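You operate a simulated robot arm through the tools that you are given. There is no shell and no other tool. Be economical: measure what you need, move in short steps, check, and stop when the job is done.

The job below is to be done with a simulated two-armed robot. You get a single attempt, and the scene is never put back.

Task
Pick up the narrow roller with one hand, pass it to the other hand and put it on the back half of the board table. Put the 35 hinge from the back half of the board table on the black tile and the 40 hinge on the console end of the board table. Any order will do. Set down upright: narrow roller.

It is judged by the outcome, as a careful person would: the job done as asked, and still so three seconds after it is handed in. It fails if anything else is knocked over, pushed out of place, dropped, spilled or broken.

Robot
Two 7-joint arms with two-finger grippers on one trunk, on a base that drives. Base frame: it is fixed to the floor where the robot stands at the start and does not move with it; the origin is under the middle of the robot, x ahead of it, y to its left, z up. Readings come in mm, rad, newtons and seconds.
The left shoulder is at the start at [60, 178, 1177], the right one opposite. With the tool pointing down near the work surface each hand reaches from about 260 to 660 mm from the robot's upright axis, wherever it stands, measured 20 degrees to its own side. Places, roughly: back half of the board table [1100, -700, 900]; console end of the board table [600, -200, 900]; hinge [1250, -250, 1000]. Payload 1.96 kg a hand.
The tool frame of a hand sits at the grasp point between the pads (the TCP): z along the fingers, y along the line on which they close. The tips reach 20 mm beyond it. Largest opening 72 mm; the body of the gripper starts 38 mm behind the TCP.
Orientation is told as [roll, pitch, yaw] about the base's x, y, z axes, in that order, counted from this pose: with the fingers straight down and closing along the base's y, the tool's x points along the base's -x, its y along +y and its z along -z.

Tools
- The arms move only by the tool send_rows. It takes "left_plan", "right_plan" or both (then of equal length, played together; a hand with none holds still); each is a list of rows, each a list of 7 numbers: the gripper command, from -1 (fully open) to 1 (shut), values between in proportion, then the shift along the tool's x, y, z in cm, then the turn, a rotation vector about the tool's x, y, z in rad. In form: [[hand, tx, ty, tz, rx, ry, rz], ...]. A call has 1 to 12 rows; each row is the pose to reach, as a shift and turn from the pose commanded when the call began, along the tool's axes at that moment. A row lasts 0.2 s, in which the tool goes at most 50 mm and 0.15 rad; a call with a longer step from one row to the next is refused whole, and so is a gripper value outside its range. A pose out of reach is approached as far as the arm can. The call stops where the force on the tool passes 40 N (or 10 N more than at its start, if that is more) or the arm is blocked; 0.2 s more then pass. The fingers move at their own pace (about 153 mm/s each) and stop on an object; they squeeze with about 38 N. The grip force told is the motor's: it shows also when the fingers shut on nothing. Time passes only in rows, and 0.2 s behind the last, so rows that repeat a pose let the fingers close. The reply holds the time, the measured pose of the TCP, the force on the tool along the base axes, the opening and the grip force, in the units named above and with some noise, with the torque about the TCP (base axes, N m) and any sound that the robot's microphone picked up, and new pictures: "pictures" is both (left out), scene, wrist or none (wrist: the cameras of the hands that moved).
- Cameras (640 x 400 px; columns grow to the right, rows downward): "scene" is now at [3.3, -16.5, 1714.7]; the picture's right is [-0.26, -0.97, 0.00], its down [-0.83, 0.22, -0.50] and it looks along [0.49, -0.13, -0.86] (base axes); focal length 255 px, centre (320, 200). "left" rides on the left gripper at [71, -19, -82] in its tool frame; the picture's right is [0.26, 0.97, 0.00], its down [-0.67, 0.18, -0.72] and it looks along [-0.69, 0.19, 0.70] (tool axes); focal length 280 px, centre (320, 200). "right" rides on the right gripper at [71, 19, -82] in its tool frame; the picture's right is [-0.26, 0.97, 0.00], its down [-0.67, -0.18, -0.72] and it looks along [-0.69, -0.19, 0.70] (tool axes); focal length 280 px, centre (320, 200). There is no depth. A picture from a camera that has moved, and an enlarged one, comes with that camera's place and axes in the base frame and with its lens.
- move_column(by): slides the trunk up (or, below 0, down) by that many mm; the arms and the scene camera ride with it, the base frame stays. It gives what a move gives, with no picture.
- base_move(legs): drives the robot by 1 to 6 legs, each [ahead, left, turn to the left] in mm, mm and rad, along the robot's own axes; the way and the turn of a leg run together, so that a leg with both is an arc; at most 1500 mm and 3.142 rad a leg. The arms and the cameras ride along, it lands a little off, and it stops where it bumps. It gives what a move gives, and a new picture of the scene camera.
- pan_tilt(pan, tilt): turns the head with the scene camera to pan (to the left, within 1.501 rad either way) and tilt (down, from -0.506 to 1.204), counted from straight ahead of the robot. It gives what a move gives, and a new picture of the scene camera.
- enlarge(camera, box): a new picture of the part [left, top, right, bottom] of that camera's present view, enlarged. No time passes.
- hand_in(): hands the job in; it is judged then, once.

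Go step by step. Nothing tells you exact positions but the pictures and the camera data: compare them with the known pose of the tool, close in by small moves and look again before you grip or let go. The budget is 165 turns and 260 pictures, counting those below and the enlarged ones. Unless the task says otherwise, let go and move clear before handing in, and close with one line.

The tools are called after "Request:" as name(argument=value, ...) on one line, values as JSON. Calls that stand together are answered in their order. send_rows: Moves the arms, as the interface text tells. Its arguments: {"type":"object","properties":{"left_plan":{"type":"array"},"right_plan":{"type":"array"},"pictures":{"type":"string","enum":["both","scene","wrist","none"]}},"required":[]} The other tools are called the same way: move_column (by) slides the trunk up or down; base_move (legs) drives the base; pan_tilt (pan, tilt) turns the head that bears the scene camera; enlarge (camera, box) takes an enlarged picture of a part of a camera's view; hand_in () hands the job in.

At the start:

```text
t: 0.0
left_tcp_pos: [340.2, 6.3, 1201.6]
left_tool_rot: [0.001, 0.001, 0.003]
left_contact_force: [-0.8, 0.5, 0.6]
left_torque: [0.0, 0.0, -0.01]
left_grip_width: 72.2
left_grasp_force: 0.0
right_tcp_pos: [320.4, -362.7, 1142.1]
right_tool_rot: [0.0, 0.001, 0.001]
right_contact_force: [0.5, 0.2, 0.5]
right_torque: [-0.01, -0.01, 0.0]
right_grip_width: 72.0
right_grasp_force: 0.0
trunk travel left (down, up): [-822.0, 168.0]
robot x, y, heading: [1.2, 0.1, -0.004]
head pan, tilt: [-0.258, 1.042]
```

scene: 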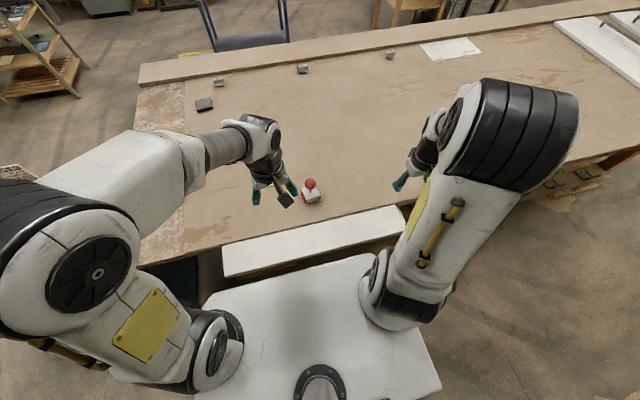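
right: 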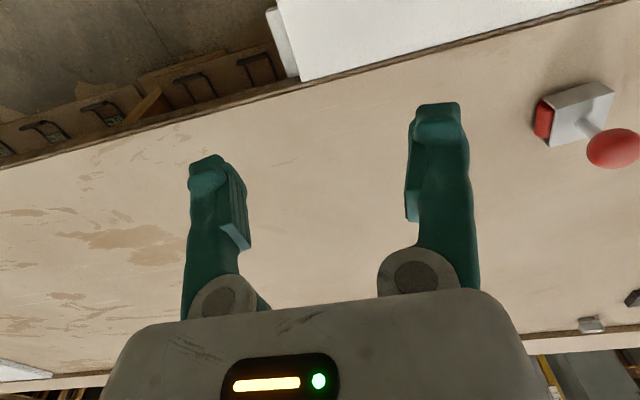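
left: 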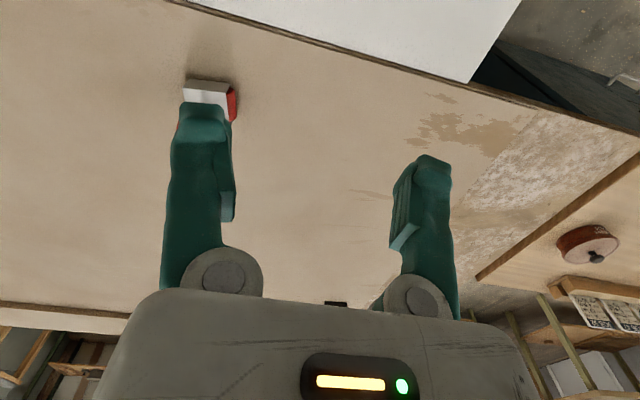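

I see a board table ahead with small objects: several light grey bits along its far edge, a dark square at far left, and a small thing with a red ball. I'll enlarge to identify them.

Request:
enlarge(camera="scene", box=[180, 60, 340, 160])

Request:
enlarge(camera="scene", box=[340, 10, 500, 110])

Request:
enlarge(camera="scene", box=[240, 150, 400, 250])

Request:
pan_tilt(pan=-0.7, tilt=0.75)

```text
4.00 times, centred on (260, 110) of scene
camera zoom: at [3.3, -16.5, 1714.7], right [-0.26, -0.97, 0.0], down [-0.83, 0.22, -0.5], along [0.49, -0.13, -0.86], focal length 1021 px, centre (560, 560)
```

zoom: 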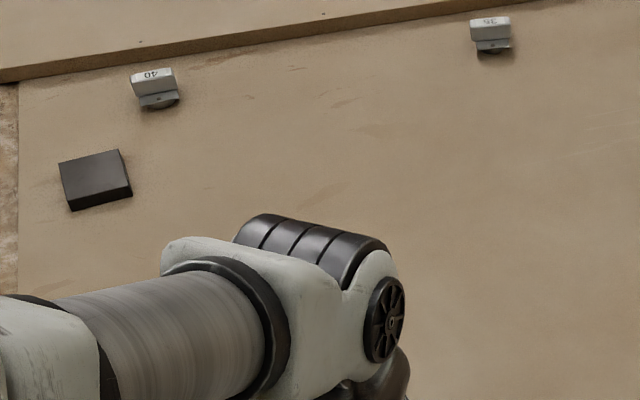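

```text
4.00 times, centred on (420, 60) of scene
camera zoom: at [3.3, -16.5, 1714.7], right [-0.26, -0.97, 0.0], down [-0.83, 0.22, -0.5], along [0.49, -0.13, -0.86], focal length 1021 px, centre (-80, 760)
```

zoom: 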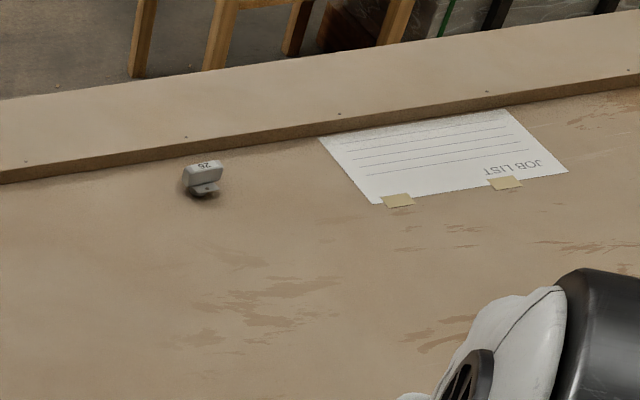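

```text
4.00 times, centred on (320, 200) of scene
camera zoom: at [3.3, -16.5, 1714.7], right [-0.26, -0.97, 0.0], down [-0.83, 0.22, -0.5], along [0.49, -0.13, -0.86], focal length 1021 px, centre (320, 200)
```

zoom: 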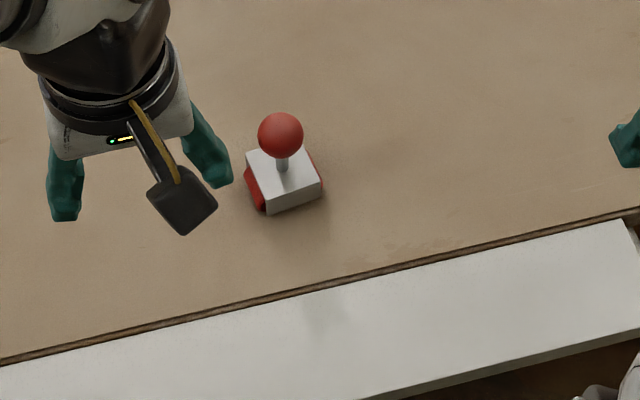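

```text
t: 0.9
left_tcp_pos: [339.4, 5.1, 1200.2]
left_tool_rot: [0.0, 0.0, 0.0]
left_contact_force: [-0.4, -0.6, -0.4]
left_torque: [0.02, 0.01, 0.01]
left_grip_width: 72.0
left_grasp_force: 0.1
right_tcp_pos: [319.0, -361.7, 1141.7]
right_tool_rot: [-0.002, 0.001, 0.0]
right_contact_force: [0.4, 0.3, 1.0]
right_torque: [0.0, 0.01, 0.01]
right_grip_width: 72.0
right_grasp_force: 0.1
trunk travel left (down, up): [-822.0, 168.0]
robot x, y, heading: [0.8, 1.6, -0.004]
head pan, tilt: [-0.7, 0.75]
camera scene: at [1.9, -52.6, 1736.7], right [-0.64, -0.77, 0.0], down [-0.52, 0.44, -0.73], along [0.56, -0.47, -0.68], focal length 255 px, centre (320, 200)
```

scene: 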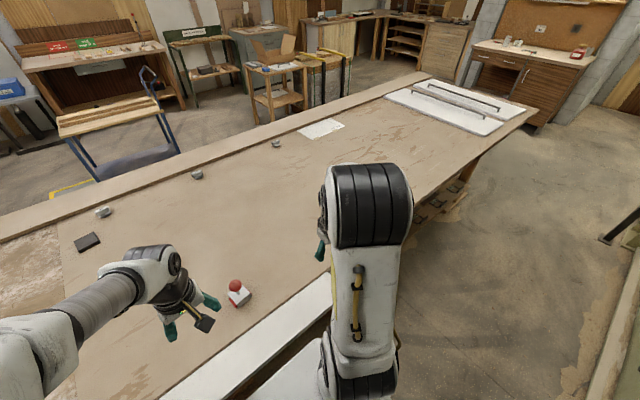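

The hinges (40, one "35", another "25/26") lie near the table's back edge. I'll look around for the roller, the black tile and the console.

Request:
enlarge(camera="scene", box=[180, 100, 340, 200])

Request:
enlarge(camera="scene", box=[360, 60, 600, 210])

Request:
pan_tilt(pan=0.7, tilt=0.8)

```text
4.00 times, centred on (260, 150) of scene
camera zoom: at [1.9, -52.6, 1736.7], right [-0.64, -0.77, 0.0], down [-0.52, 0.44, -0.73], along [0.56, -0.47, -0.68], focal length 1021 px, centre (560, 400)
```

zoom: 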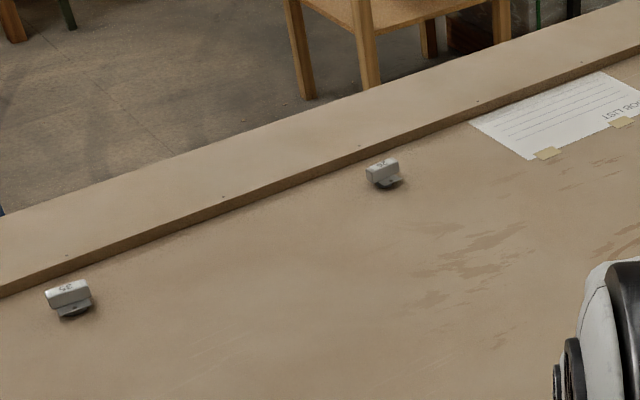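

```text
2.67 times, centred on (480, 135) of scene
camera zoom: at [1.9, -52.6, 1736.7], right [-0.64, -0.77, 0.0], down [-0.52, 0.44, -0.73], along [0.56, -0.47, -0.68], focal length 681 px, centre (-107, 373)
```

zoom: 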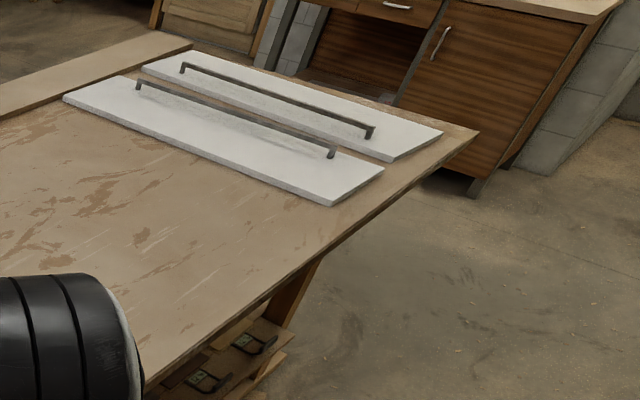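

```text
t: 2.4
left_tcp_pos: [339.3, 4.9, 1201.1]
left_tool_rot: [-0.001, 0.0, 0.0]
left_contact_force: [-0.3, 0.3, 0.6]
left_torque: [0.0, -0.02, 0.01]
left_grip_width: 72.2
left_grasp_force: 0.1
right_tcp_pos: [320.3, -362.0, 1140.7]
right_tool_rot: [-0.001, 0.0, 0.001]
right_contact_force: [0.4, -0.4, 0.0]
right_torque: [-0.01, 0.02, -0.01]
right_grip_width: 72.2
right_grasp_force: 0.1
trunk travel left (down, up): [-822.0, 168.0]
robot x, y, heading: [1.9, -3.0, -0.003]
head pan, tilt: [0.7, 0.799]
camera scene: at [0.3, 52.5, 1732.7], right [0.64, -0.77, 0.0], down [-0.55, -0.46, -0.7], along [0.53, 0.45, -0.72], focal length 255 px, centre (320, 200)
```

scene: 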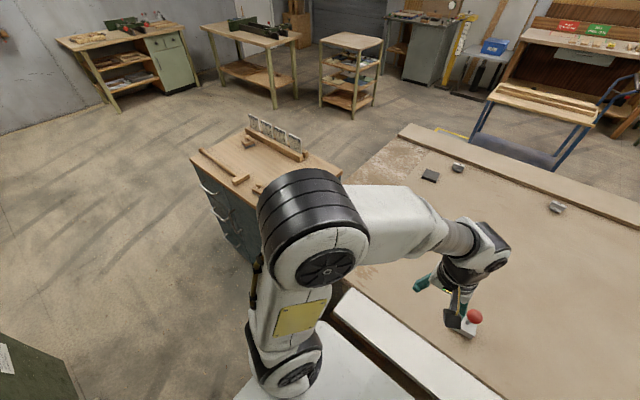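

A cabinet to the left of the table holds several objects; I'll look closer at it and at the space behind the table (a chair/sawhorse stands there).

Request:
enlarge(camera="scene", box=[180, 100, 340, 200])

Request:
enlarge(camera="scene", box=[380, 60, 640, 222])

Request:
enlarge(camera="left", box=[480, 180, 640, 280])

Request:
pan_tilt(pan=0.0, tilt=0.45)

```text
4.00 times, centred on (260, 150) of scene
camera zoom: at [0.3, 52.5, 1732.7], right [0.64, -0.77, 0.0], down [-0.55, -0.46, -0.7], along [0.53, 0.45, -0.72], focal length 1021 px, centre (560, 400)
```

zoom: 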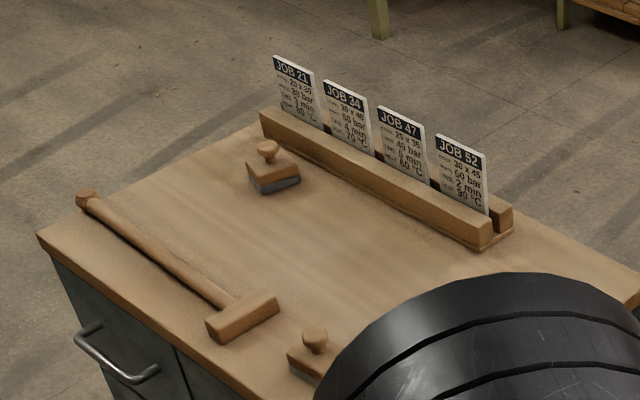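

```text
2.46 times, centred on (510, 141) of scene
camera zoom: at [0.3, 52.5, 1732.7], right [0.64, -0.77, 0.0], down [-0.55, -0.46, -0.7], along [0.53, 0.45, -0.72], focal length 628 px, centre (-148, 345)
```

zoom: 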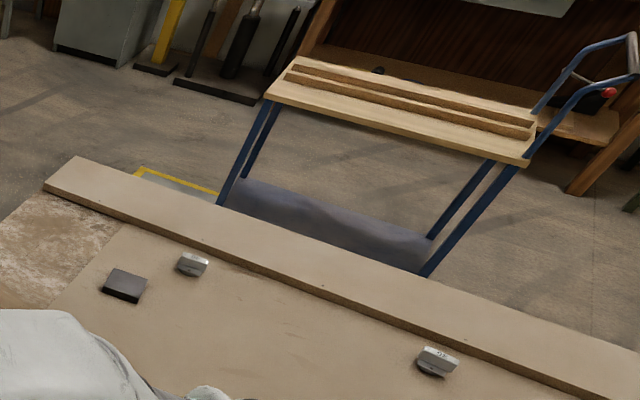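

```text
4.00 times, centred on (560, 230) of left
camera zoom: at [269.5, -14.7, 1283.7], right [-0.26, 0.97, 0.0], down [0.67, 0.18, 0.72], along [0.69, 0.19, -0.7], focal length 1122 px, centre (-640, 80)
```

zoom: 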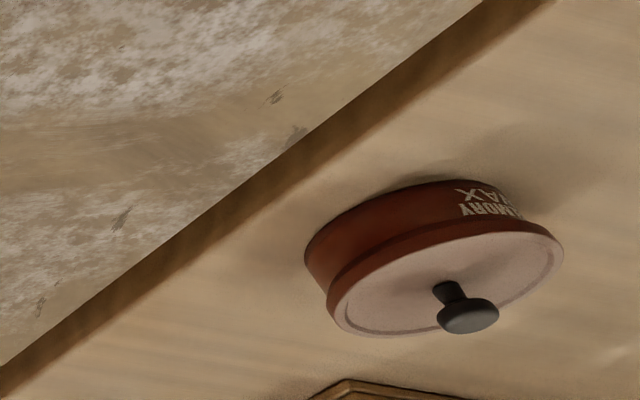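

```text
t: 3.5
left_tcp_pos: [339.4, 4.9, 1201.0]
left_tool_rot: [0.001, 0.0, 0.001]
left_contact_force: [0.4, -0.1, -0.5]
left_torque: [0.02, -0.01, -0.02]
left_grip_width: 72.0
left_grasp_force: 0.1
right_tcp_pos: [320.8, -362.1, 1142.1]
right_tool_rot: [0.001, 0.001, -0.001]
right_contact_force: [-0.3, -0.4, 0.2]
right_torque: [0.0, 0.01, -0.01]
right_grip_width: 72.1
right_grasp_force: 0.0
trunk travel left (down, up): [-822.0, 168.0]
robot x, y, heading: [1.8, -0.5, 0.001]
head pan, tilt: [0.0, 0.45]
camera scene: at [30.4, 0.8, 1763.1], right [0.0, -1.0, 0.0], down [-0.44, 0.0, -0.9], along [0.9, 0.0, -0.44], focal length 255 px, centre (320, 200)
```

scene: 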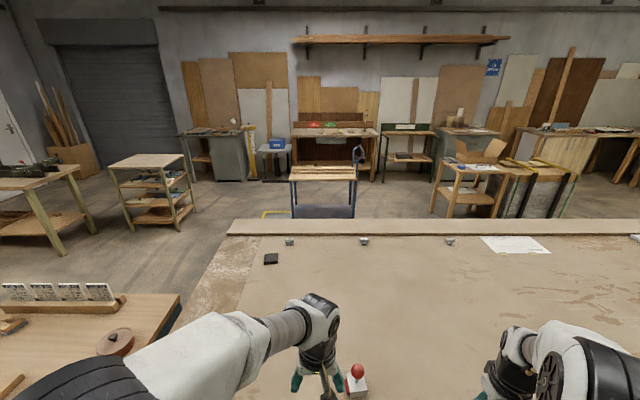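

The red-ball thing may be the roller (white block with red roller sides and a knob). I'll look at it closer and check the rest of the room.

Request:
enlarge(camera="right", box=[512, 60, 640, 140])

Request:
enlarge(camera="scene", box=[240, 220, 560, 400])

Request:
enlarge(camera="left", box=[140, 60, 300, 160])

Request:
pan_tilt(pan=-1.45, tilt=0.6)

Request:
pan_tilt(pan=1.45, tilt=0.6)

```text
5.00 times, centred on (576, 100) of right
camera zoom: at [249.3, -344.3, 1221.5], right [0.26, 0.97, 0.0], down [0.67, -0.18, 0.72], along [0.69, -0.19, -0.7], focal length 1402 px, centre (-960, 700)
```

zoom: 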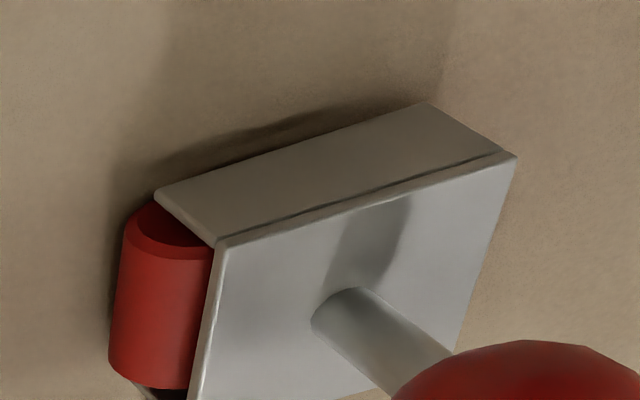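

```text
2.00 times, centred on (400, 310) of scene
camera zoom: at [30.4, 0.8, 1763.1], right [0.0, -1.0, 0.0], down [-0.44, 0.0, -0.9], along [0.9, 0.0, -0.44], focal length 510 px, centre (160, -20)
```

zoom: 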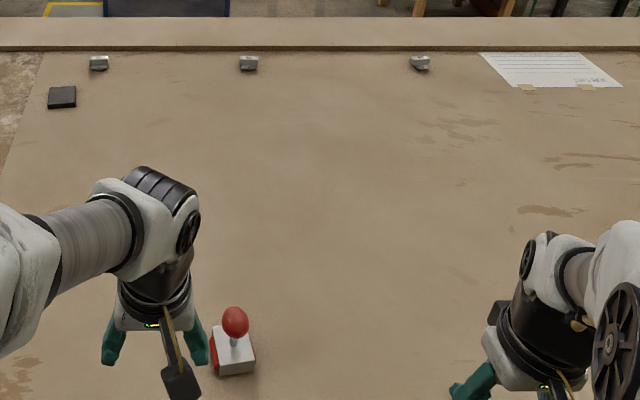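

```text
4.00 times, centred on (220, 110) of left
camera zoom: at [269.5, -14.6, 1283.7], right [-0.26, 0.97, 0.0], down [0.67, 0.18, 0.72], along [0.69, 0.19, -0.7], focal length 1122 px, centre (720, 560)
```

zoom: 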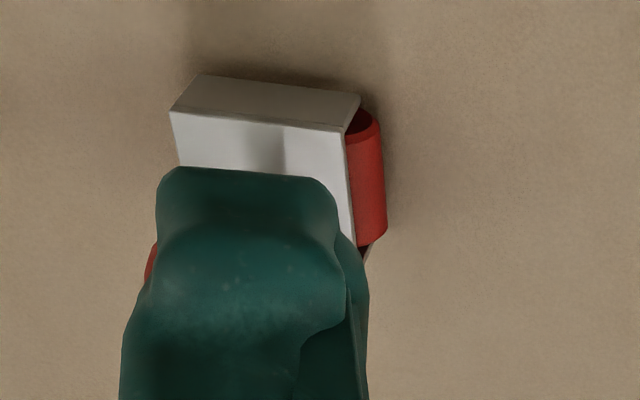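

```text
t: 5.1
left_tcp_pos: [339.9, 5.8, 1200.6]
left_tool_rot: [0.001, 0.001, 0.001]
left_contact_force: [0.5, 0.0, 0.0]
left_torque: [0.02, 0.0, 0.02]
left_grip_width: 72.2
left_grasp_force: 0.1
right_tcp_pos: [319.4, -362.4, 1141.0]
right_tool_rot: [0.0, -0.001, -0.001]
right_contact_force: [0.3, 0.6, -0.1]
right_torque: [0.02, 0.02, 0.02]
right_grip_width: 71.8
right_grasp_force: 0.1
trunk travel left (down, up): [-822.0, 168.0]
robot x, y, heading: [0.8, 1.0, 0.004]
head pan, tilt: [-1.45, 0.6]
camera scene: at [-50.8, -87.1, 1749.6], right [-0.99, -0.12, 0.0], down [-0.07, 0.56, -0.83], along [0.1, -0.82, -0.56], focal length 255 px, centre (320, 200)
```

scene: 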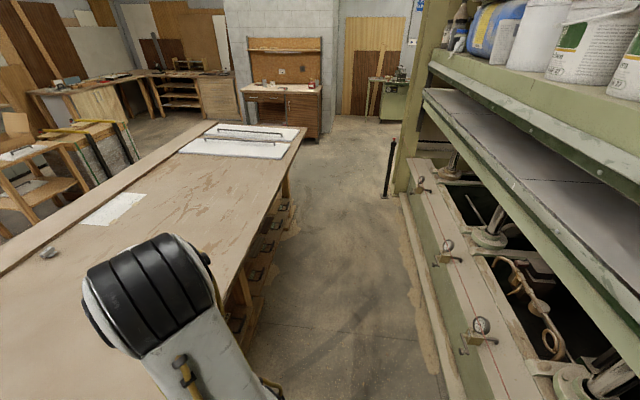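

```text
t: 7.6
left_tcp_pos: [339.3, 4.9, 1199.9]
left_tool_rot: [-0.002, -0.002, 0.001]
left_contact_force: [-0.2, -0.8, -0.4]
left_torque: [0.0, 0.01, 0.03]
left_grip_width: 72.0
left_grasp_force: 0.1
right_tcp_pos: [320.4, -362.1, 1141.0]
right_tool_rot: [0.001, 0.0, -0.001]
right_contact_force: [-0.1, 0.2, -0.4]
right_torque: [0.01, 0.02, -0.02]
right_grip_width: 72.1
right_grasp_force: 0.1
trunk travel left (down, up): [-822.0, 168.0]
robot x, y, heading: [-1.2, -0.1, -0.003]
head pan, tilt: [1.45, 0.6]
camera scene: at [-50.8, 88.3, 1749.6], right [0.99, -0.12, 0.0], down [-0.07, -0.56, -0.83], along [0.1, 0.82, -0.56], focal length 255 px, centre (320, 200)
```

scene: 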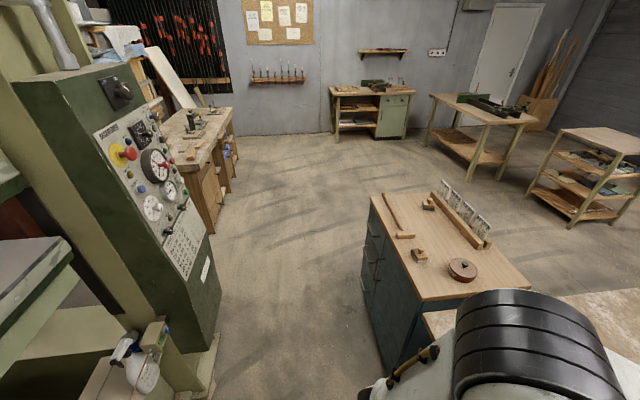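

The red-knobbed block on the table at about (475, -110) is the narrow roller; its housing is about 42×53 mm, knob at z≈1000, table z≈915. Plan: right hand takes the housing from the right, tilted, the left hand takes the knob from above; then I drive around the left end to the back. First I turn the right hand and clear the left.

Request:
send_rows(right_plan=[[-1, -0.7, 0, 0, 0, 0, 0.143], [-1, -1.4, 0, 0, 0, 0, 0.286], [-1, -2.1, 0, 0, 0, 0, 0.429], [-1, -2.8, 0, 0, 0, 0, 0.571], [-1, -3.5, 0, 0, 0, 0, 0.714], [-1, -4.2, 0, 0, 0, 0, 0.857], [-1, -5, 0, 0, 0, 0, 1.0], [-1, -6, 0, 0, 0, 0, 1.143], [-1, -7, 0, 0, 0, 0, 1.286], [-1, -8, 0, 0, 0, 0, 1.428], [-1, -9, 0, 0, 0, 0, 1.571], [-1, -9, 0, 0, 0, 0, 1.571]], left_plan=[[-1, 0, 2, 0, 0, 0, 0], [-1, 0, 4, 0, 0, 0, 0], [-1, 0, 6, 0, 0, 0, 0], [-1, 0, 8, 0, 0, 0, 0], [-1, 0, 10, 0, 0, 0, 0], [-1, 0, 12, 0, 0, 0, 0], [-1, 0, 14, 0, 0, 0, 0], [-1, 0, 16, 0, 0, 0, 0], [-1, 0, 18, 0, 0, 0, 0], [-1, 0, 20, 0, 0, 0, 0], [-1, 0, 20, 0, 0, 0, 0], [-1, 0, 20, 0, 0, 0, 0]], pictures="none")

Request:
pan_tilt(pan=-0.2, tilt=1.0)

```text
t: 10.2
left_tcp_pos: [339.5, 206.1, 1201.7]
left_tool_rot: [0.0, 0.001, 0.0]
left_contact_force: [-0.4, -0.7, -0.4]
left_torque: [0.0, 0.0, 0.01]
left_grip_width: 72.2
left_grasp_force: 0.1
right_tcp_pos: [410.0, -363.2, 1141.3]
right_tool_rot: [0.0, -0.001, -1.573]
right_contact_force: [1.5, -0.6, -0.3]
right_torque: [0.0, 0.01, 0.03]
right_grip_width: 71.9
right_grasp_force: 0.1
trunk travel left (down, up): [-822.0, 168.0]
robot x, y, heading: [1.3, 1.1, -0.003]
head pan, tilt: [1.45, 0.6]
```

```text
t: 11.9
left_tcp_pos: [339.3, 206.3, 1201.4]
left_tool_rot: [-0.001, 0.0, 0.002]
left_contact_force: [-1.1, -0.5, 0.6]
left_torque: [-0.03, -0.01, -0.02]
left_grip_width: 71.9
left_grasp_force: 0.0
right_tcp_pos: [410.7, -363.5, 1139.5]
right_tool_rot: [0.0, 0.002, -1.572]
right_contact_force: [-0.6, 0.0, -0.3]
right_torque: [0.03, -0.01, 0.0]
right_grip_width: 72.0
right_grasp_force: 0.1
trunk travel left (down, up): [-822.0, 168.0]
robot x, y, heading: [-0.8, 0.9, -0.002]
head pan, tilt: [-0.201, 1.0]
camera scene: at [6.8, -13.2, 1717.6], right [-0.2, -0.98, 0.0], down [-0.82, 0.17, -0.54], along [0.53, -0.11, -0.84], focal length 255 px, centre (320, 200)
```

scene: 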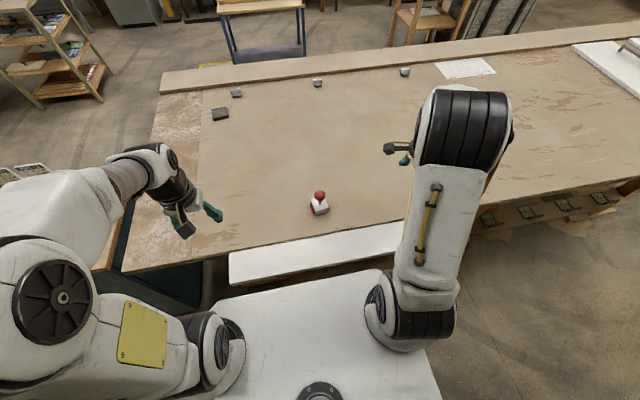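

The right hand is yawed; now I tilt it 60° toward the roller and move to a standoff to the right of it.

Request:
send_rows(right_plan=[[-1, 1, 0.8, 0.75, 0, 0.131, 0], [-1, 2, 1.6, 1.5, 0, 0.262, 0], [-1, 3, 2.4, 2.25, 0, 0.393, 0], [-1, 4, 3.2, 3, 0, 0.524, 0], [-1, 5, 4, 3.75, 0, 0.655, 0], [-1, 6, 4.8, 4.5, 0, 0.785, 0], [-1, 7, 5.6, 5.25, 0, 0.916, 0], [-1, 8, 6.4, 6, 0, 1.047, 0], [-1, 8, 6.4, 6, 0, 1.047, 0]])

```text
t: 13.9
left_tcp_pos: [339.7, 205.3, 1201.9]
left_tool_rot: [0.0, -0.001, 0.001]
left_contact_force: [-0.1, 0.3, -0.4]
left_torque: [-0.02, 0.02, -0.01]
left_grip_width: 72.0
left_grasp_force: 0.0
right_tcp_pos: [455.8, -263.9, 1129.5]
right_tool_rot: [0.055, 0.738, -1.708]
right_contact_force: [0.8, -0.2, 0.3]
right_torque: [-0.01, 0.04, -0.01]
right_grip_width: 71.8
right_grasp_force: 0.2
right hand out of reach, approached as far as the arm can: row 2, 3, 4, 5, 6, 7, 8, 9
trunk travel left (down, up): [-822.0, 168.0]
robot x, y, heading: [-1.9, -1.0, 0.005]
head pan, tilt: [-0.201, 1.0]
camera scene: at [7.0, -14.8, 1717.6], right [-0.2, -0.98, 0.0], down [-0.82, 0.17, -0.54], along [0.53, -0.11, -0.84], focal length 255 px, centre (320, 200)
camera right: at [471.0, -271.1, 1237.1], right [0.92, -0.36, -0.14], down [-0.35, -0.93, 0.07], along [-0.15, -0.01, -0.99], focal length 280 px, centre (320, 200)
```

scene: 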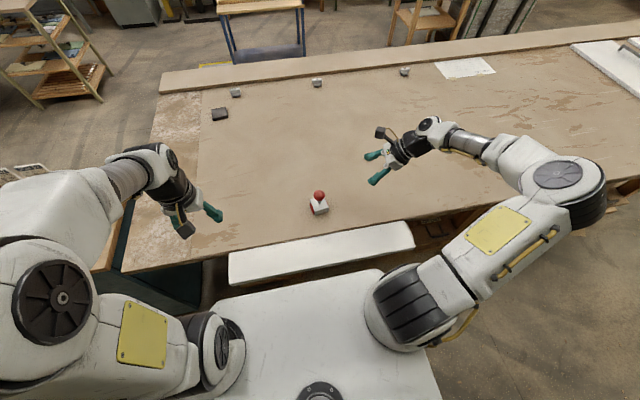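
right: 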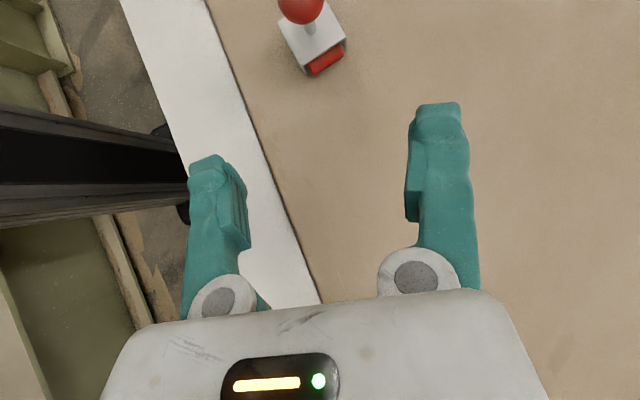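

The arm stopped short of the tilt (about 45°). I'll lower the trunk some to bring the hand toward the roller's height, then try tilting further.

Request:
move_column(by=-80)

Request:
send_rows(right_plan=[[-1, 0, 0, 0, 0, 0.08, 0], [-1, 0, 0, 0, 0, 0.16, 0], [-1, 0, 0, 0, 0, 0.24, 0], [-1, 0, 0, 0, 0, 0.3, 0]], pictures="scene")

```text
t: 15.1
left_tcp_pos: [338.7, 207.5, 1121.6]
left_tool_rot: [0.0, 0.001, 0.001]
left_contact_force: [-0.1, -0.4, 0.1]
left_torque: [-0.03, 0.02, -0.01]
left_grip_width: 72.0
left_grasp_force: 0.1
right_tcp_pos: [456.3, -263.6, 1049.7]
right_tool_rot: [0.057, 0.735, -1.705]
right_contact_force: [0.3, 0.1, 0.1]
right_torque: [0.01, -0.01, 0.0]
right_grip_width: 72.1
right_grasp_force: 0.0
trunk travel left (down, up): [-742.0, 248.0]
robot x, y, heading: [0.6, -0.7, 0.005]
head pan, tilt: [-0.201, 1.0]
```

```text
t: 16.1
left_tcp_pos: [339.5, 207.0, 1121.4]
left_tool_rot: [-0.001, -0.001, 0.0]
left_contact_force: [0.2, 0.4, -0.6]
left_torque: [0.01, -0.03, 0.01]
left_grip_width: 71.7
left_grasp_force: 0.0
right_tcp_pos: [456.3, -263.0, 1049.4]
right_tool_rot: [0.058, 0.776, -1.702]
right_contact_force: [0.8, -1.1, 0.1]
right_torque: [-0.03, 0.03, -0.02]
right_grip_width: 72.1
right_grasp_force: 0.0
right hand out of reach, approached as far as the arm can: row 2, 3, 4
trunk travel left (down, up): [-742.0, 248.0]
robot x, y, heading: [-2.7, -0.5, -0.003]
head pan, tilt: [-0.201, 1.0]
camera scene: at [6.8, -13.3, 1637.6], right [-0.2, -0.98, 0.0], down [-0.82, 0.17, -0.54], along [0.53, -0.11, -0.84], focal length 255 px, centre (320, 200)
```

scene: 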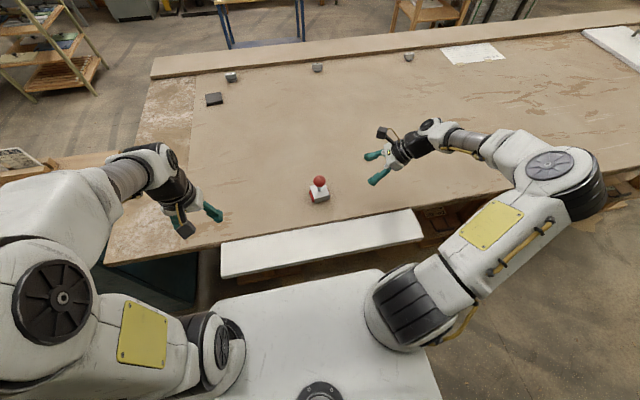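

Likely the elbow is near its bend limit; further out from the shoulder should allow more tilt. I'll test by moving the hand forward in x while tilting.

Request:
send_rows(right_plan=[[-1, 0, 2.5, 0, 0, 0, 0], [-1, 0, 5, 0, 0, 0.0, 0], [-1, 0, 7.5, 0, 0, 0.0, 0], [-1, 0, 10, 0, 0, 0.0, 0], [-1, 0, 10, 0, 0, 0.08, 0], [-1, 0, 10, 0, 0, 0.16, 0], [-1, 0, 10, 0, 0, 0.24, 0], [-1, 0, 10, 0, 0, 0.3, 0]], pictures="none")

```text
t: 17.9
left_tcp_pos: [340.1, 206.9, 1122.4]
left_tool_rot: [0.001, 0.0, 0.0]
left_contact_force: [0.7, -0.3, 1.0]
left_torque: [-0.03, 0.0, 0.01]
left_grip_width: 71.7
left_grasp_force: 0.1
right_tcp_pos: [488.5, -252.3, 1089.9]
right_tool_rot: [0.193, 0.874, -1.638]
right_contact_force: [-0.7, -0.1, -0.6]
right_torque: [0.01, 0.02, 0.0]
right_grip_width: 71.8
right_grasp_force: 0.0
right hand out of reach, approached as far as the arm can: row 1, 2, 3, 4, 5, 6, 7, 8
trunk travel left (down, up): [-742.0, 248.0]
robot x, y, heading: [-0.7, -0.1, -0.0]
head pan, tilt: [-0.201, 1.0]
```

A 45° tilt with the grasp shifted 15 mm toward my side also clears the knob. I'll correct the orientation to a clean 45° and go to a standoff 90 mm short of the grasp.

Request:
send_rows(right_plan=[[-1, -0.65, -0.95, 2.4, 0.06, -0.02, -0.015], [-1, -1.3, -1.9, 4.8, 0.12, -0.04, -0.03], [-1, -1.95, -2.8, 7.2, 0.18, -0.06, -0.045], [-1, -2.6, -3.8, 9.7, 0.244, -0.079, -0.059], [-1, -2.6, -3.8, 9.7, 0.244, -0.079, -0.059]])

```text
t: 19.1
left_tcp_pos: [339.0, 205.6, 1121.4]
left_tool_rot: [0.0, 0.0, 0.001]
left_contact_force: [-0.9, -0.4, -0.2]
left_torque: [-0.03, -0.01, 0.02]
left_grip_width: 72.0
left_grasp_force: 0.0
right_tcp_pos: [473.8, -193.5, 1007.5]
right_tool_rot: [0.005, 0.788, -1.561]
right_contact_force: [-0.3, -0.7, -0.6]
right_torque: [0.02, 0.01, -0.02]
right_grip_width: 71.8
right_grasp_force: 0.0
trunk travel left (down, up): [-742.0, 248.0]
robot x, y, heading: [0.3, 1.2, 0.003]
head pan, tilt: [-0.201, 1.0]
camera scene: at [6.1, -13.9, 1637.6], right [-0.2, -0.98, 0.0], down [-0.82, 0.17, -0.54], along [0.53, -0.11, -0.84], focal length 255 px, centre (320, 200)
camera right: at [493.8, -201.3, 1113.0], right [0.97, -0.18, -0.18], down [-0.18, -0.98, 0.03], along [-0.18, 0.01, -0.98], focal length 280 px, centre (320, 200)
```

scene: 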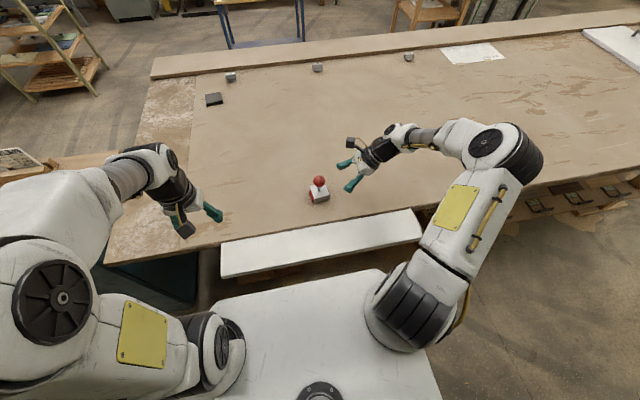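
right: 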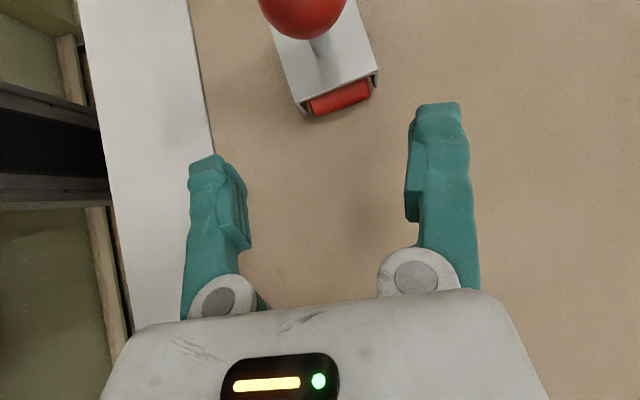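

The housing is yawed about +10° with center near (480, -115). I align yaw and move to a 40 mm standoff.

Request:
send_rows(right_plan=[[-1, 0, 0.7, 2.6, 0.064, 0, -0.064], [-1, -0.14, 1.37, 5.1, 0.127, 0, -0.127], [-1, -0.14, 1.37, 5.1, 0.127, 0, -0.127]])

Request:
enlarge(camera="scene", box=[280, 130, 440, 230])

```text
t: 19.9
left_tcp_pos: [338.7, 206.3, 1121.4]
left_tool_rot: [0.0, 0.0, -0.002]
left_contact_force: [-0.3, -0.9, 0.0]
left_torque: [-0.01, 0.01, 0.0]
left_grip_width: 72.2
left_grasp_force: 0.1
right_tcp_pos: [476.0, -185.5, 1000.2]
right_tool_rot: [0.007, 0.786, -1.532]
right_contact_force: [0.0, -0.2, 0.2]
right_torque: [0.0, -0.03, 0.0]
right_grip_width: 72.0
right_grasp_force: 0.1
right hand out of reach, approached as far as the arm can: row 1, 2, 3
trunk travel left (down, up): [-742.0, 248.0]
robot x, y, heading: [1.7, -2.7, -0.0]
head pan, tilt: [-0.201, 1.0]
camera scene: at [7.2, -13.3, 1637.6], right [-0.2, -0.98, 0.0], down [-0.82, 0.17, -0.54], along [0.53, -0.11, -0.84], focal length 255 px, centre (320, 200)
camera right: at [496.4, -194.3, 1107.0], right [0.97, -0.15, -0.18], down [-0.15, -0.99, 0.03], along [-0.18, 0.0, -0.98], focal length 280 px, centre (320, 200)
```

scene: 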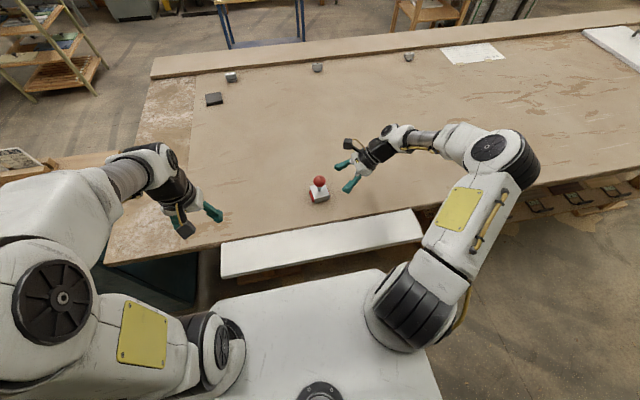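
right: 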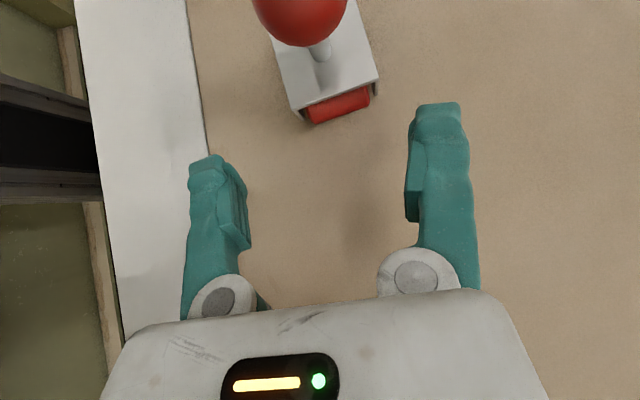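

```text
4.00 times, centred on (360, 180) of scene
camera zoom: at [7.2, -13.3, 1637.6], right [-0.2, -0.98, 0.0], down [-0.82, 0.17, -0.54], along [0.53, -0.11, -0.84], focal length 1021 px, centre (160, 280)
```

zoom: 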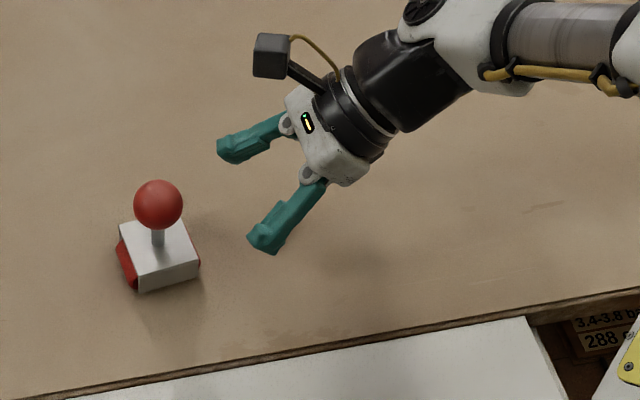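

The arm hits its yaw limit, but 8° misalignment is harmless since closing will square the block. I continue the straight approach halfway.

Request:
send_rows(right_plan=[[-1, 0, 0.4, 2, 0, 0, 0], [-1, 0, 0.8, 4, 0, 0, 0], [-1, 0, 0.8, 4, 0, 0, 0]])

Request:
enlarge(camera="scene", box=[280, 130, 440, 230])

```text
t: 20.7
left_tcp_pos: [339.7, 205.8, 1121.2]
left_tool_rot: [0.0, 0.001, 0.0]
left_contact_force: [-0.8, 0.7, 0.0]
left_torque: [0.03, 0.04, -0.02]
left_grip_width: 71.9
left_grasp_force: 0.0
right_tcp_pos: [483.6, -157.2, 973.0]
right_tool_rot: [0.005, 0.787, -1.531]
right_contact_force: [-0.1, -1.8, 0.7]
right_torque: [-0.02, 0.02, 0.05]
right_grip_width: 72.0
right_grasp_force: 0.0
trunk travel left (down, up): [-742.0, 248.0]
robot x, y, heading: [-3.7, -0.7, 0.002]
head pan, tilt: [-0.201, 1.0]
camera scene: at [6.3, -13.6, 1637.6], right [-0.2, -0.98, 0.0], down [-0.82, 0.17, -0.54], along [0.53, -0.11, -0.84], focal length 255 px, centre (320, 200)
camera right: at [503.5, -164.8, 1079.2], right [0.97, -0.15, -0.18], down [-0.15, -0.99, 0.03], along [-0.18, 0.0, -0.98], focal length 280 px, centre (320, 200)
```

scene: 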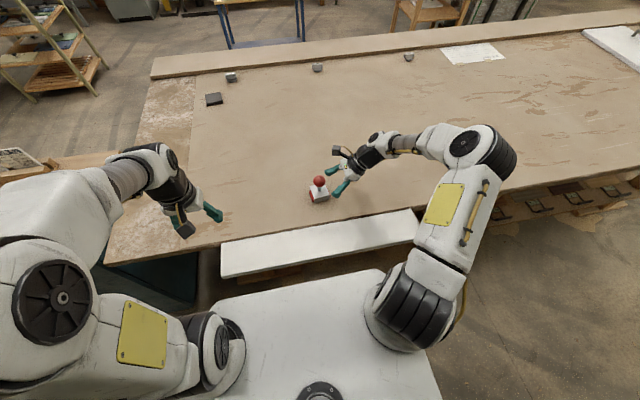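
right: 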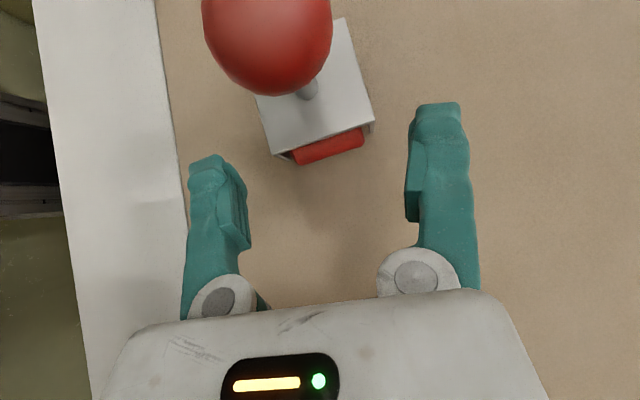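

```text
4.00 times, centred on (360, 180) of scene
camera zoom: at [6.3, -13.6, 1637.6], right [-0.2, -0.98, 0.0], down [-0.82, 0.17, -0.54], along [0.53, -0.11, -0.84], focal length 1021 px, centre (160, 280)
```

zoom: 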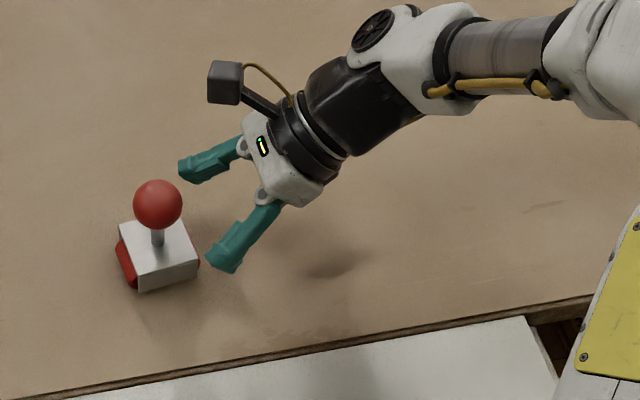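

Well centred. I go the last 42 mm into the grasp position.

Request:
send_rows(right_plan=[[-1, 0, 0.05, 1.5, 0, 0, 0], [-1, 0, 0.1, 3, 0, 0, 0], [-1, -0.1, 0.2, 4.2, 0, 0, 0], [-1, -0.1, 0.2, 4.2, 0, 0, 0]])

Request:
enlarge(camera="scene", box=[280, 130, 440, 230])

```text
t: 21.7
left_tcp_pos: [339.3, 207.1, 1121.1]
left_tool_rot: [0.002, 0.001, 0.001]
left_contact_force: [-0.7, 0.3, 0.8]
left_torque: [0.0, -0.03, -0.04]
left_grip_width: 71.9
left_grasp_force: 0.0
right_tcp_pos: [484.7, -127.6, 941.8]
right_tool_rot: [0.006, 0.787, -1.53]
right_contact_force: [0.1, 1.0, -0.4]
right_torque: [0.02, 0.02, 0.0]
right_grip_width: 72.0
right_grasp_force: 0.1
trunk travel left (down, up): [-742.0, 248.0]
robot x, y, heading: [-0.1, 2.9, -0.002]
head pan, tilt: [-0.201, 1.0]
camera scene: at [6.6, -13.4, 1637.6], right [-0.2, -0.98, 0.0], down [-0.82, 0.17, -0.54], along [0.53, -0.11, -0.84], focal length 255 px, centre (320, 200)
camera right: at [504.3, -135.8, 1047.5], right [0.97, -0.15, -0.18], down [-0.15, -0.99, 0.03], along [-0.18, 0.0, -0.98], focal length 280 px, centre (320, 200)
```

scene: 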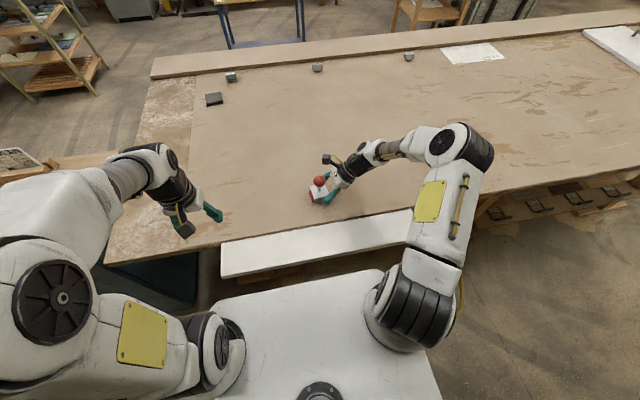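
right: 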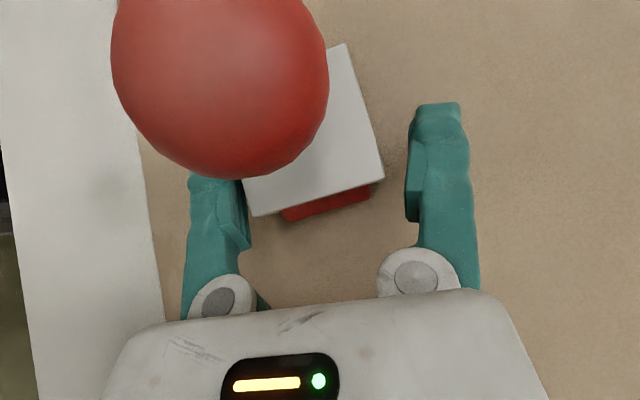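

```text
4.00 times, centred on (360, 180) of scene
camera zoom: at [6.6, -13.4, 1637.6], right [-0.2, -0.98, 0.0], down [-0.82, 0.17, -0.54], along [0.53, -0.11, -0.84], focal length 1021 px, centre (160, 280)
```

zoom: 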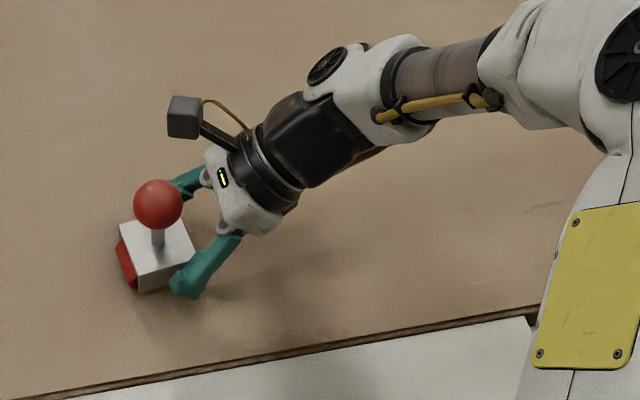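

The fingers straddle the housing; closing.

Request:
send_rows(right_plan=[[-0.3, 0, 0, 0, 0, 0, 0], [0.2, 0, 0, 0, 0, 0, 0], [0.6, 0, 0, 0, 0, 0, 0], [1, 0, 0, 0, 0, 0, 0], [1, 0, 0, 0, 0, 0, 0], [1, 0, 0, 0, 0, 0, 0]])

```text
t: 23.1
left_tcp_pos: [340.8, 206.9, 1121.2]
left_tool_rot: [0.001, 0.0, 0.0]
left_contact_force: [-0.5, -0.4, 0.9]
left_torque: [0.0, 0.01, 0.0]
left_grip_width: 72.0
left_grasp_force: 0.0
right_tcp_pos: [484.3, -128.2, 941.3]
right_tool_rot: [0.008, 0.787, -1.531]
right_contact_force: [-0.6, 0.0, 0.6]
right_torque: [0.05, 0.13, 0.06]
right_grip_width: 55.9
right_grasp_force: 38.0
trunk travel left (down, up): [-742.0, 248.0]
robot x, y, heading: [-1.4, -1.4, -0.0]
head pan, tilt: [-0.201, 1.0]
camera scene: at [6.4, -13.3, 1637.6], right [-0.2, -0.98, 0.0], down [-0.82, 0.17, -0.54], along [0.53, -0.11, -0.84], focal length 255 px, centre (320, 200)
camera right: at [504.1, -135.8, 1047.7], right [0.97, -0.15, -0.18], down [-0.15, -0.99, 0.03], along [-0.18, 0.0, -0.98], focal length 280 px, centre (320, 200)
```

scene: 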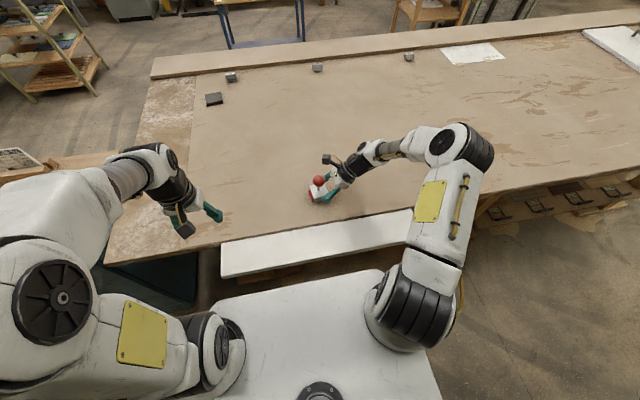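
right: 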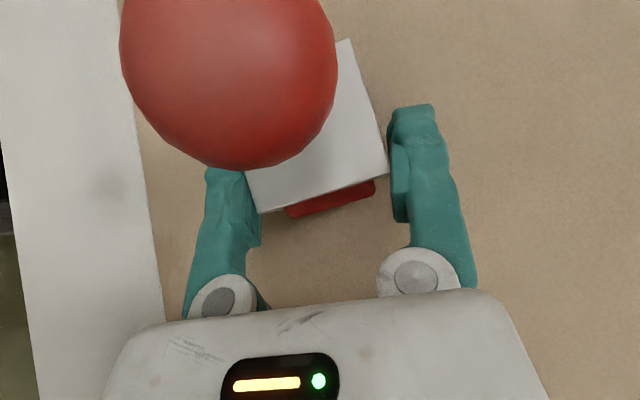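

Width 56 mm suggests a pinch on the corners as the block didn't square up. I'll open and try yawing the hand by another 8° here.

Request:
send_rows(right_plan=[[-1, 0, 0, 0, 0, 0, 0], [-1, 0, 0, 0, 0, 0, 0], [-1, 0, 0, 0, 0.05, 0, -0.05], [-1, 0, 0, 0, 0.1, 0, -0.1], [-1, 0, 0, 0, 0.13, 0, -0.13], [-1, 0, 0, 0, 0.13, 0, -0.13]], pictures="wrist")

```text
t: 24.5
left_tcp_pos: [339.2, 207.4, 1121.5]
left_tool_rot: [-0.001, 0.0, -0.002]
left_contact_force: [-0.6, 0.9, 1.0]
left_torque: [0.03, 0.0, 0.01]
left_grip_width: 71.9
left_grasp_force: 0.1
right_tcp_pos: [486.5, -126.4, 941.7]
right_tool_rot: [0.007, 0.786, -1.346]
right_contact_force: [0.0, -0.4, 1.0]
right_torque: [-0.01, 0.01, -0.01]
right_grip_width: 72.0
right_grasp_force: 0.1
trunk travel left (down, up): [-742.0, 248.0]
robot x, y, heading: [-0.5, 1.2, 0.001]
head pan, tilt: [-0.201, 1.0]
camera right: at [505.8, -131.1, 1048.9], right [0.98, 0.03, -0.18], down [0.03, -1.0, 0.03], along [-0.18, -0.03, -0.98], focal length 280 px, centre (320, 200)
```

right: 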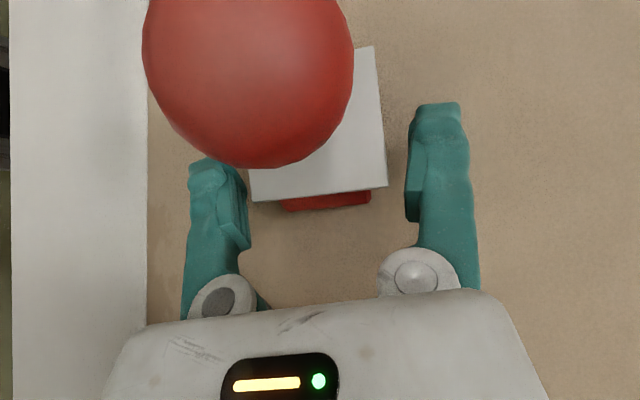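

Nearly aligned now; a little more yaw, then close.

Request:
send_rows(right_plan=[[-1, 0, 0, 0.2, 0.05, 0, -0.05], [-1, 0, 0, 0.3, 0.06, 0, -0.06], [-0.3, 0, 0, 0.3, 0.06, 0, -0.06], [0.2, 0, 0, 0.3, 0.06, 0, -0.06], [0.6, 0, 0, 0.3, 0.06, 0, -0.06], [1, 0, 0, 0.3, 0.06, 0, -0.06], [1, 0, 0, 0.3, 0.06, 0, -0.06], [1, 0, 0, 0.3, 0.06, 0, -0.06]], pictures="wrist")

```text
t: 26.3
left_tcp_pos: [338.8, 206.7, 1121.4]
left_tool_rot: [0.0, 0.001, -0.001]
left_contact_force: [0.3, 0.0, 0.3]
left_torque: [-0.02, -0.04, -0.01]
left_grip_width: 72.1
left_grasp_force: 0.0
right_tcp_pos: [486.8, -126.4, 942.0]
right_tool_rot: [0.01, 0.787, -1.346]
right_contact_force: [0.0, -0.9, 0.4]
right_torque: [-0.07, 0.0, 0.04]
right_grip_width: 55.2
right_grasp_force: 38.1
right hand out of reach, approached as far as the arm can: row 1, 2, 3, 4, 5, 6, 7, 8
trunk travel left (down, up): [-742.0, 248.0]
robot x, y, heading: [1.4, 5.4, -0.002]
head pan, tilt: [-0.201, 1.0]
camera right: at [505.6, -131.8, 1049.0], right [0.98, 0.03, -0.18], down [0.03, -1.0, 0.03], along [-0.18, -0.03, -0.98], focal length 280 px, centre (320, 200)
```

right: 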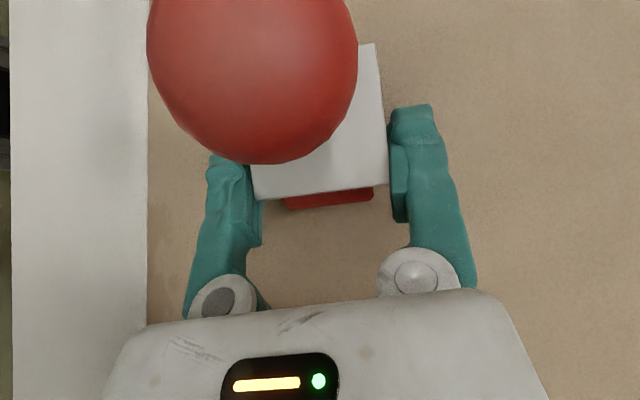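

Triangulating again, the housing is 55 mm wide with its top at z≈941, so the table is nearer 897 and I only hold the top rim. I'll open, go ~20 mm deeper and regrip.

Request:
send_rows(right_plan=[[-1, 0, 0, 0, 0, 0, 0], [-1, 0, 0, 0, 0, 0, 0], [-1, -0.2, 0, 1, 0, 0, 0], [-1, -0.4, 0, 2.0, 0, 0, 0], [-1, -0.4, 0, 2.0, 0, 0, 0], [-0.3, -0.4, 0, 2.0, 0, 0, 0], [0.2, -0.4, 0, 2, 0, 0, 0], [0.6, -0.4, 0, 2, 0, 0, 0], [1, -0.4, 0, 2, 0, 0, 0], [1, -0.4, 0, 2, 0, 0, 0]], pictures="wrist")

Request:
enlarge(camera="scene", box=[280, 130, 440, 230])

```text
t: 27.5
left_tcp_pos: [337.8, 205.4, 1121.8]
left_tool_rot: [-0.001, -0.003, 0.002]
left_contact_force: [0.5, -0.1, -0.5]
left_torque: [-0.01, -0.01, -0.01]
left_grip_width: 71.9
left_grasp_force: 0.1
right_tcp_pos: [482.9, -116.2, 928.3]
right_tool_rot: [0.021, 0.786, -1.347]
right_contact_force: [-1.4, -7.3, 20.8]
right_torque: [-0.29, 1.0, 0.34]
right_grip_width: 67.0
right_grasp_force: 14.9
trunk travel left (down, up): [-742.0, 248.0]
robot x, y, heading: [-1.7, -3.4, -0.005]
head pan, tilt: [-0.201, 1.0]
stopped in row 6 (right hand): the force on the tool passed its limit at 46 N (the readings are from after the stop); the commanded pose is now the measured one
camera right: at [503.2, -121.5, 1035.5], right [0.99, 0.02, -0.17], down [0.03, -1.0, 0.03], along [-0.17, -0.03, -0.98], focal length 280 px, centre (320, 200)
```

right: 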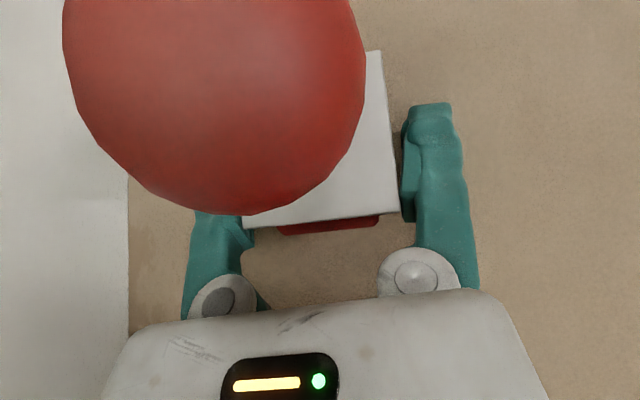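

```text
4.00 times, centred on (360, 180) of scene
camera zoom: at [3.0, -13.5, 1637.7], right [-0.2, -0.98, 0.0], down [-0.82, 0.17, -0.54], along [0.53, -0.11, -0.84], focal length 1021 px, centre (160, 280)
```

zoom: 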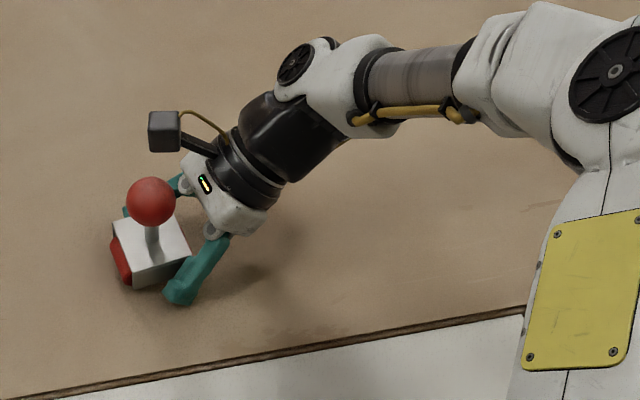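

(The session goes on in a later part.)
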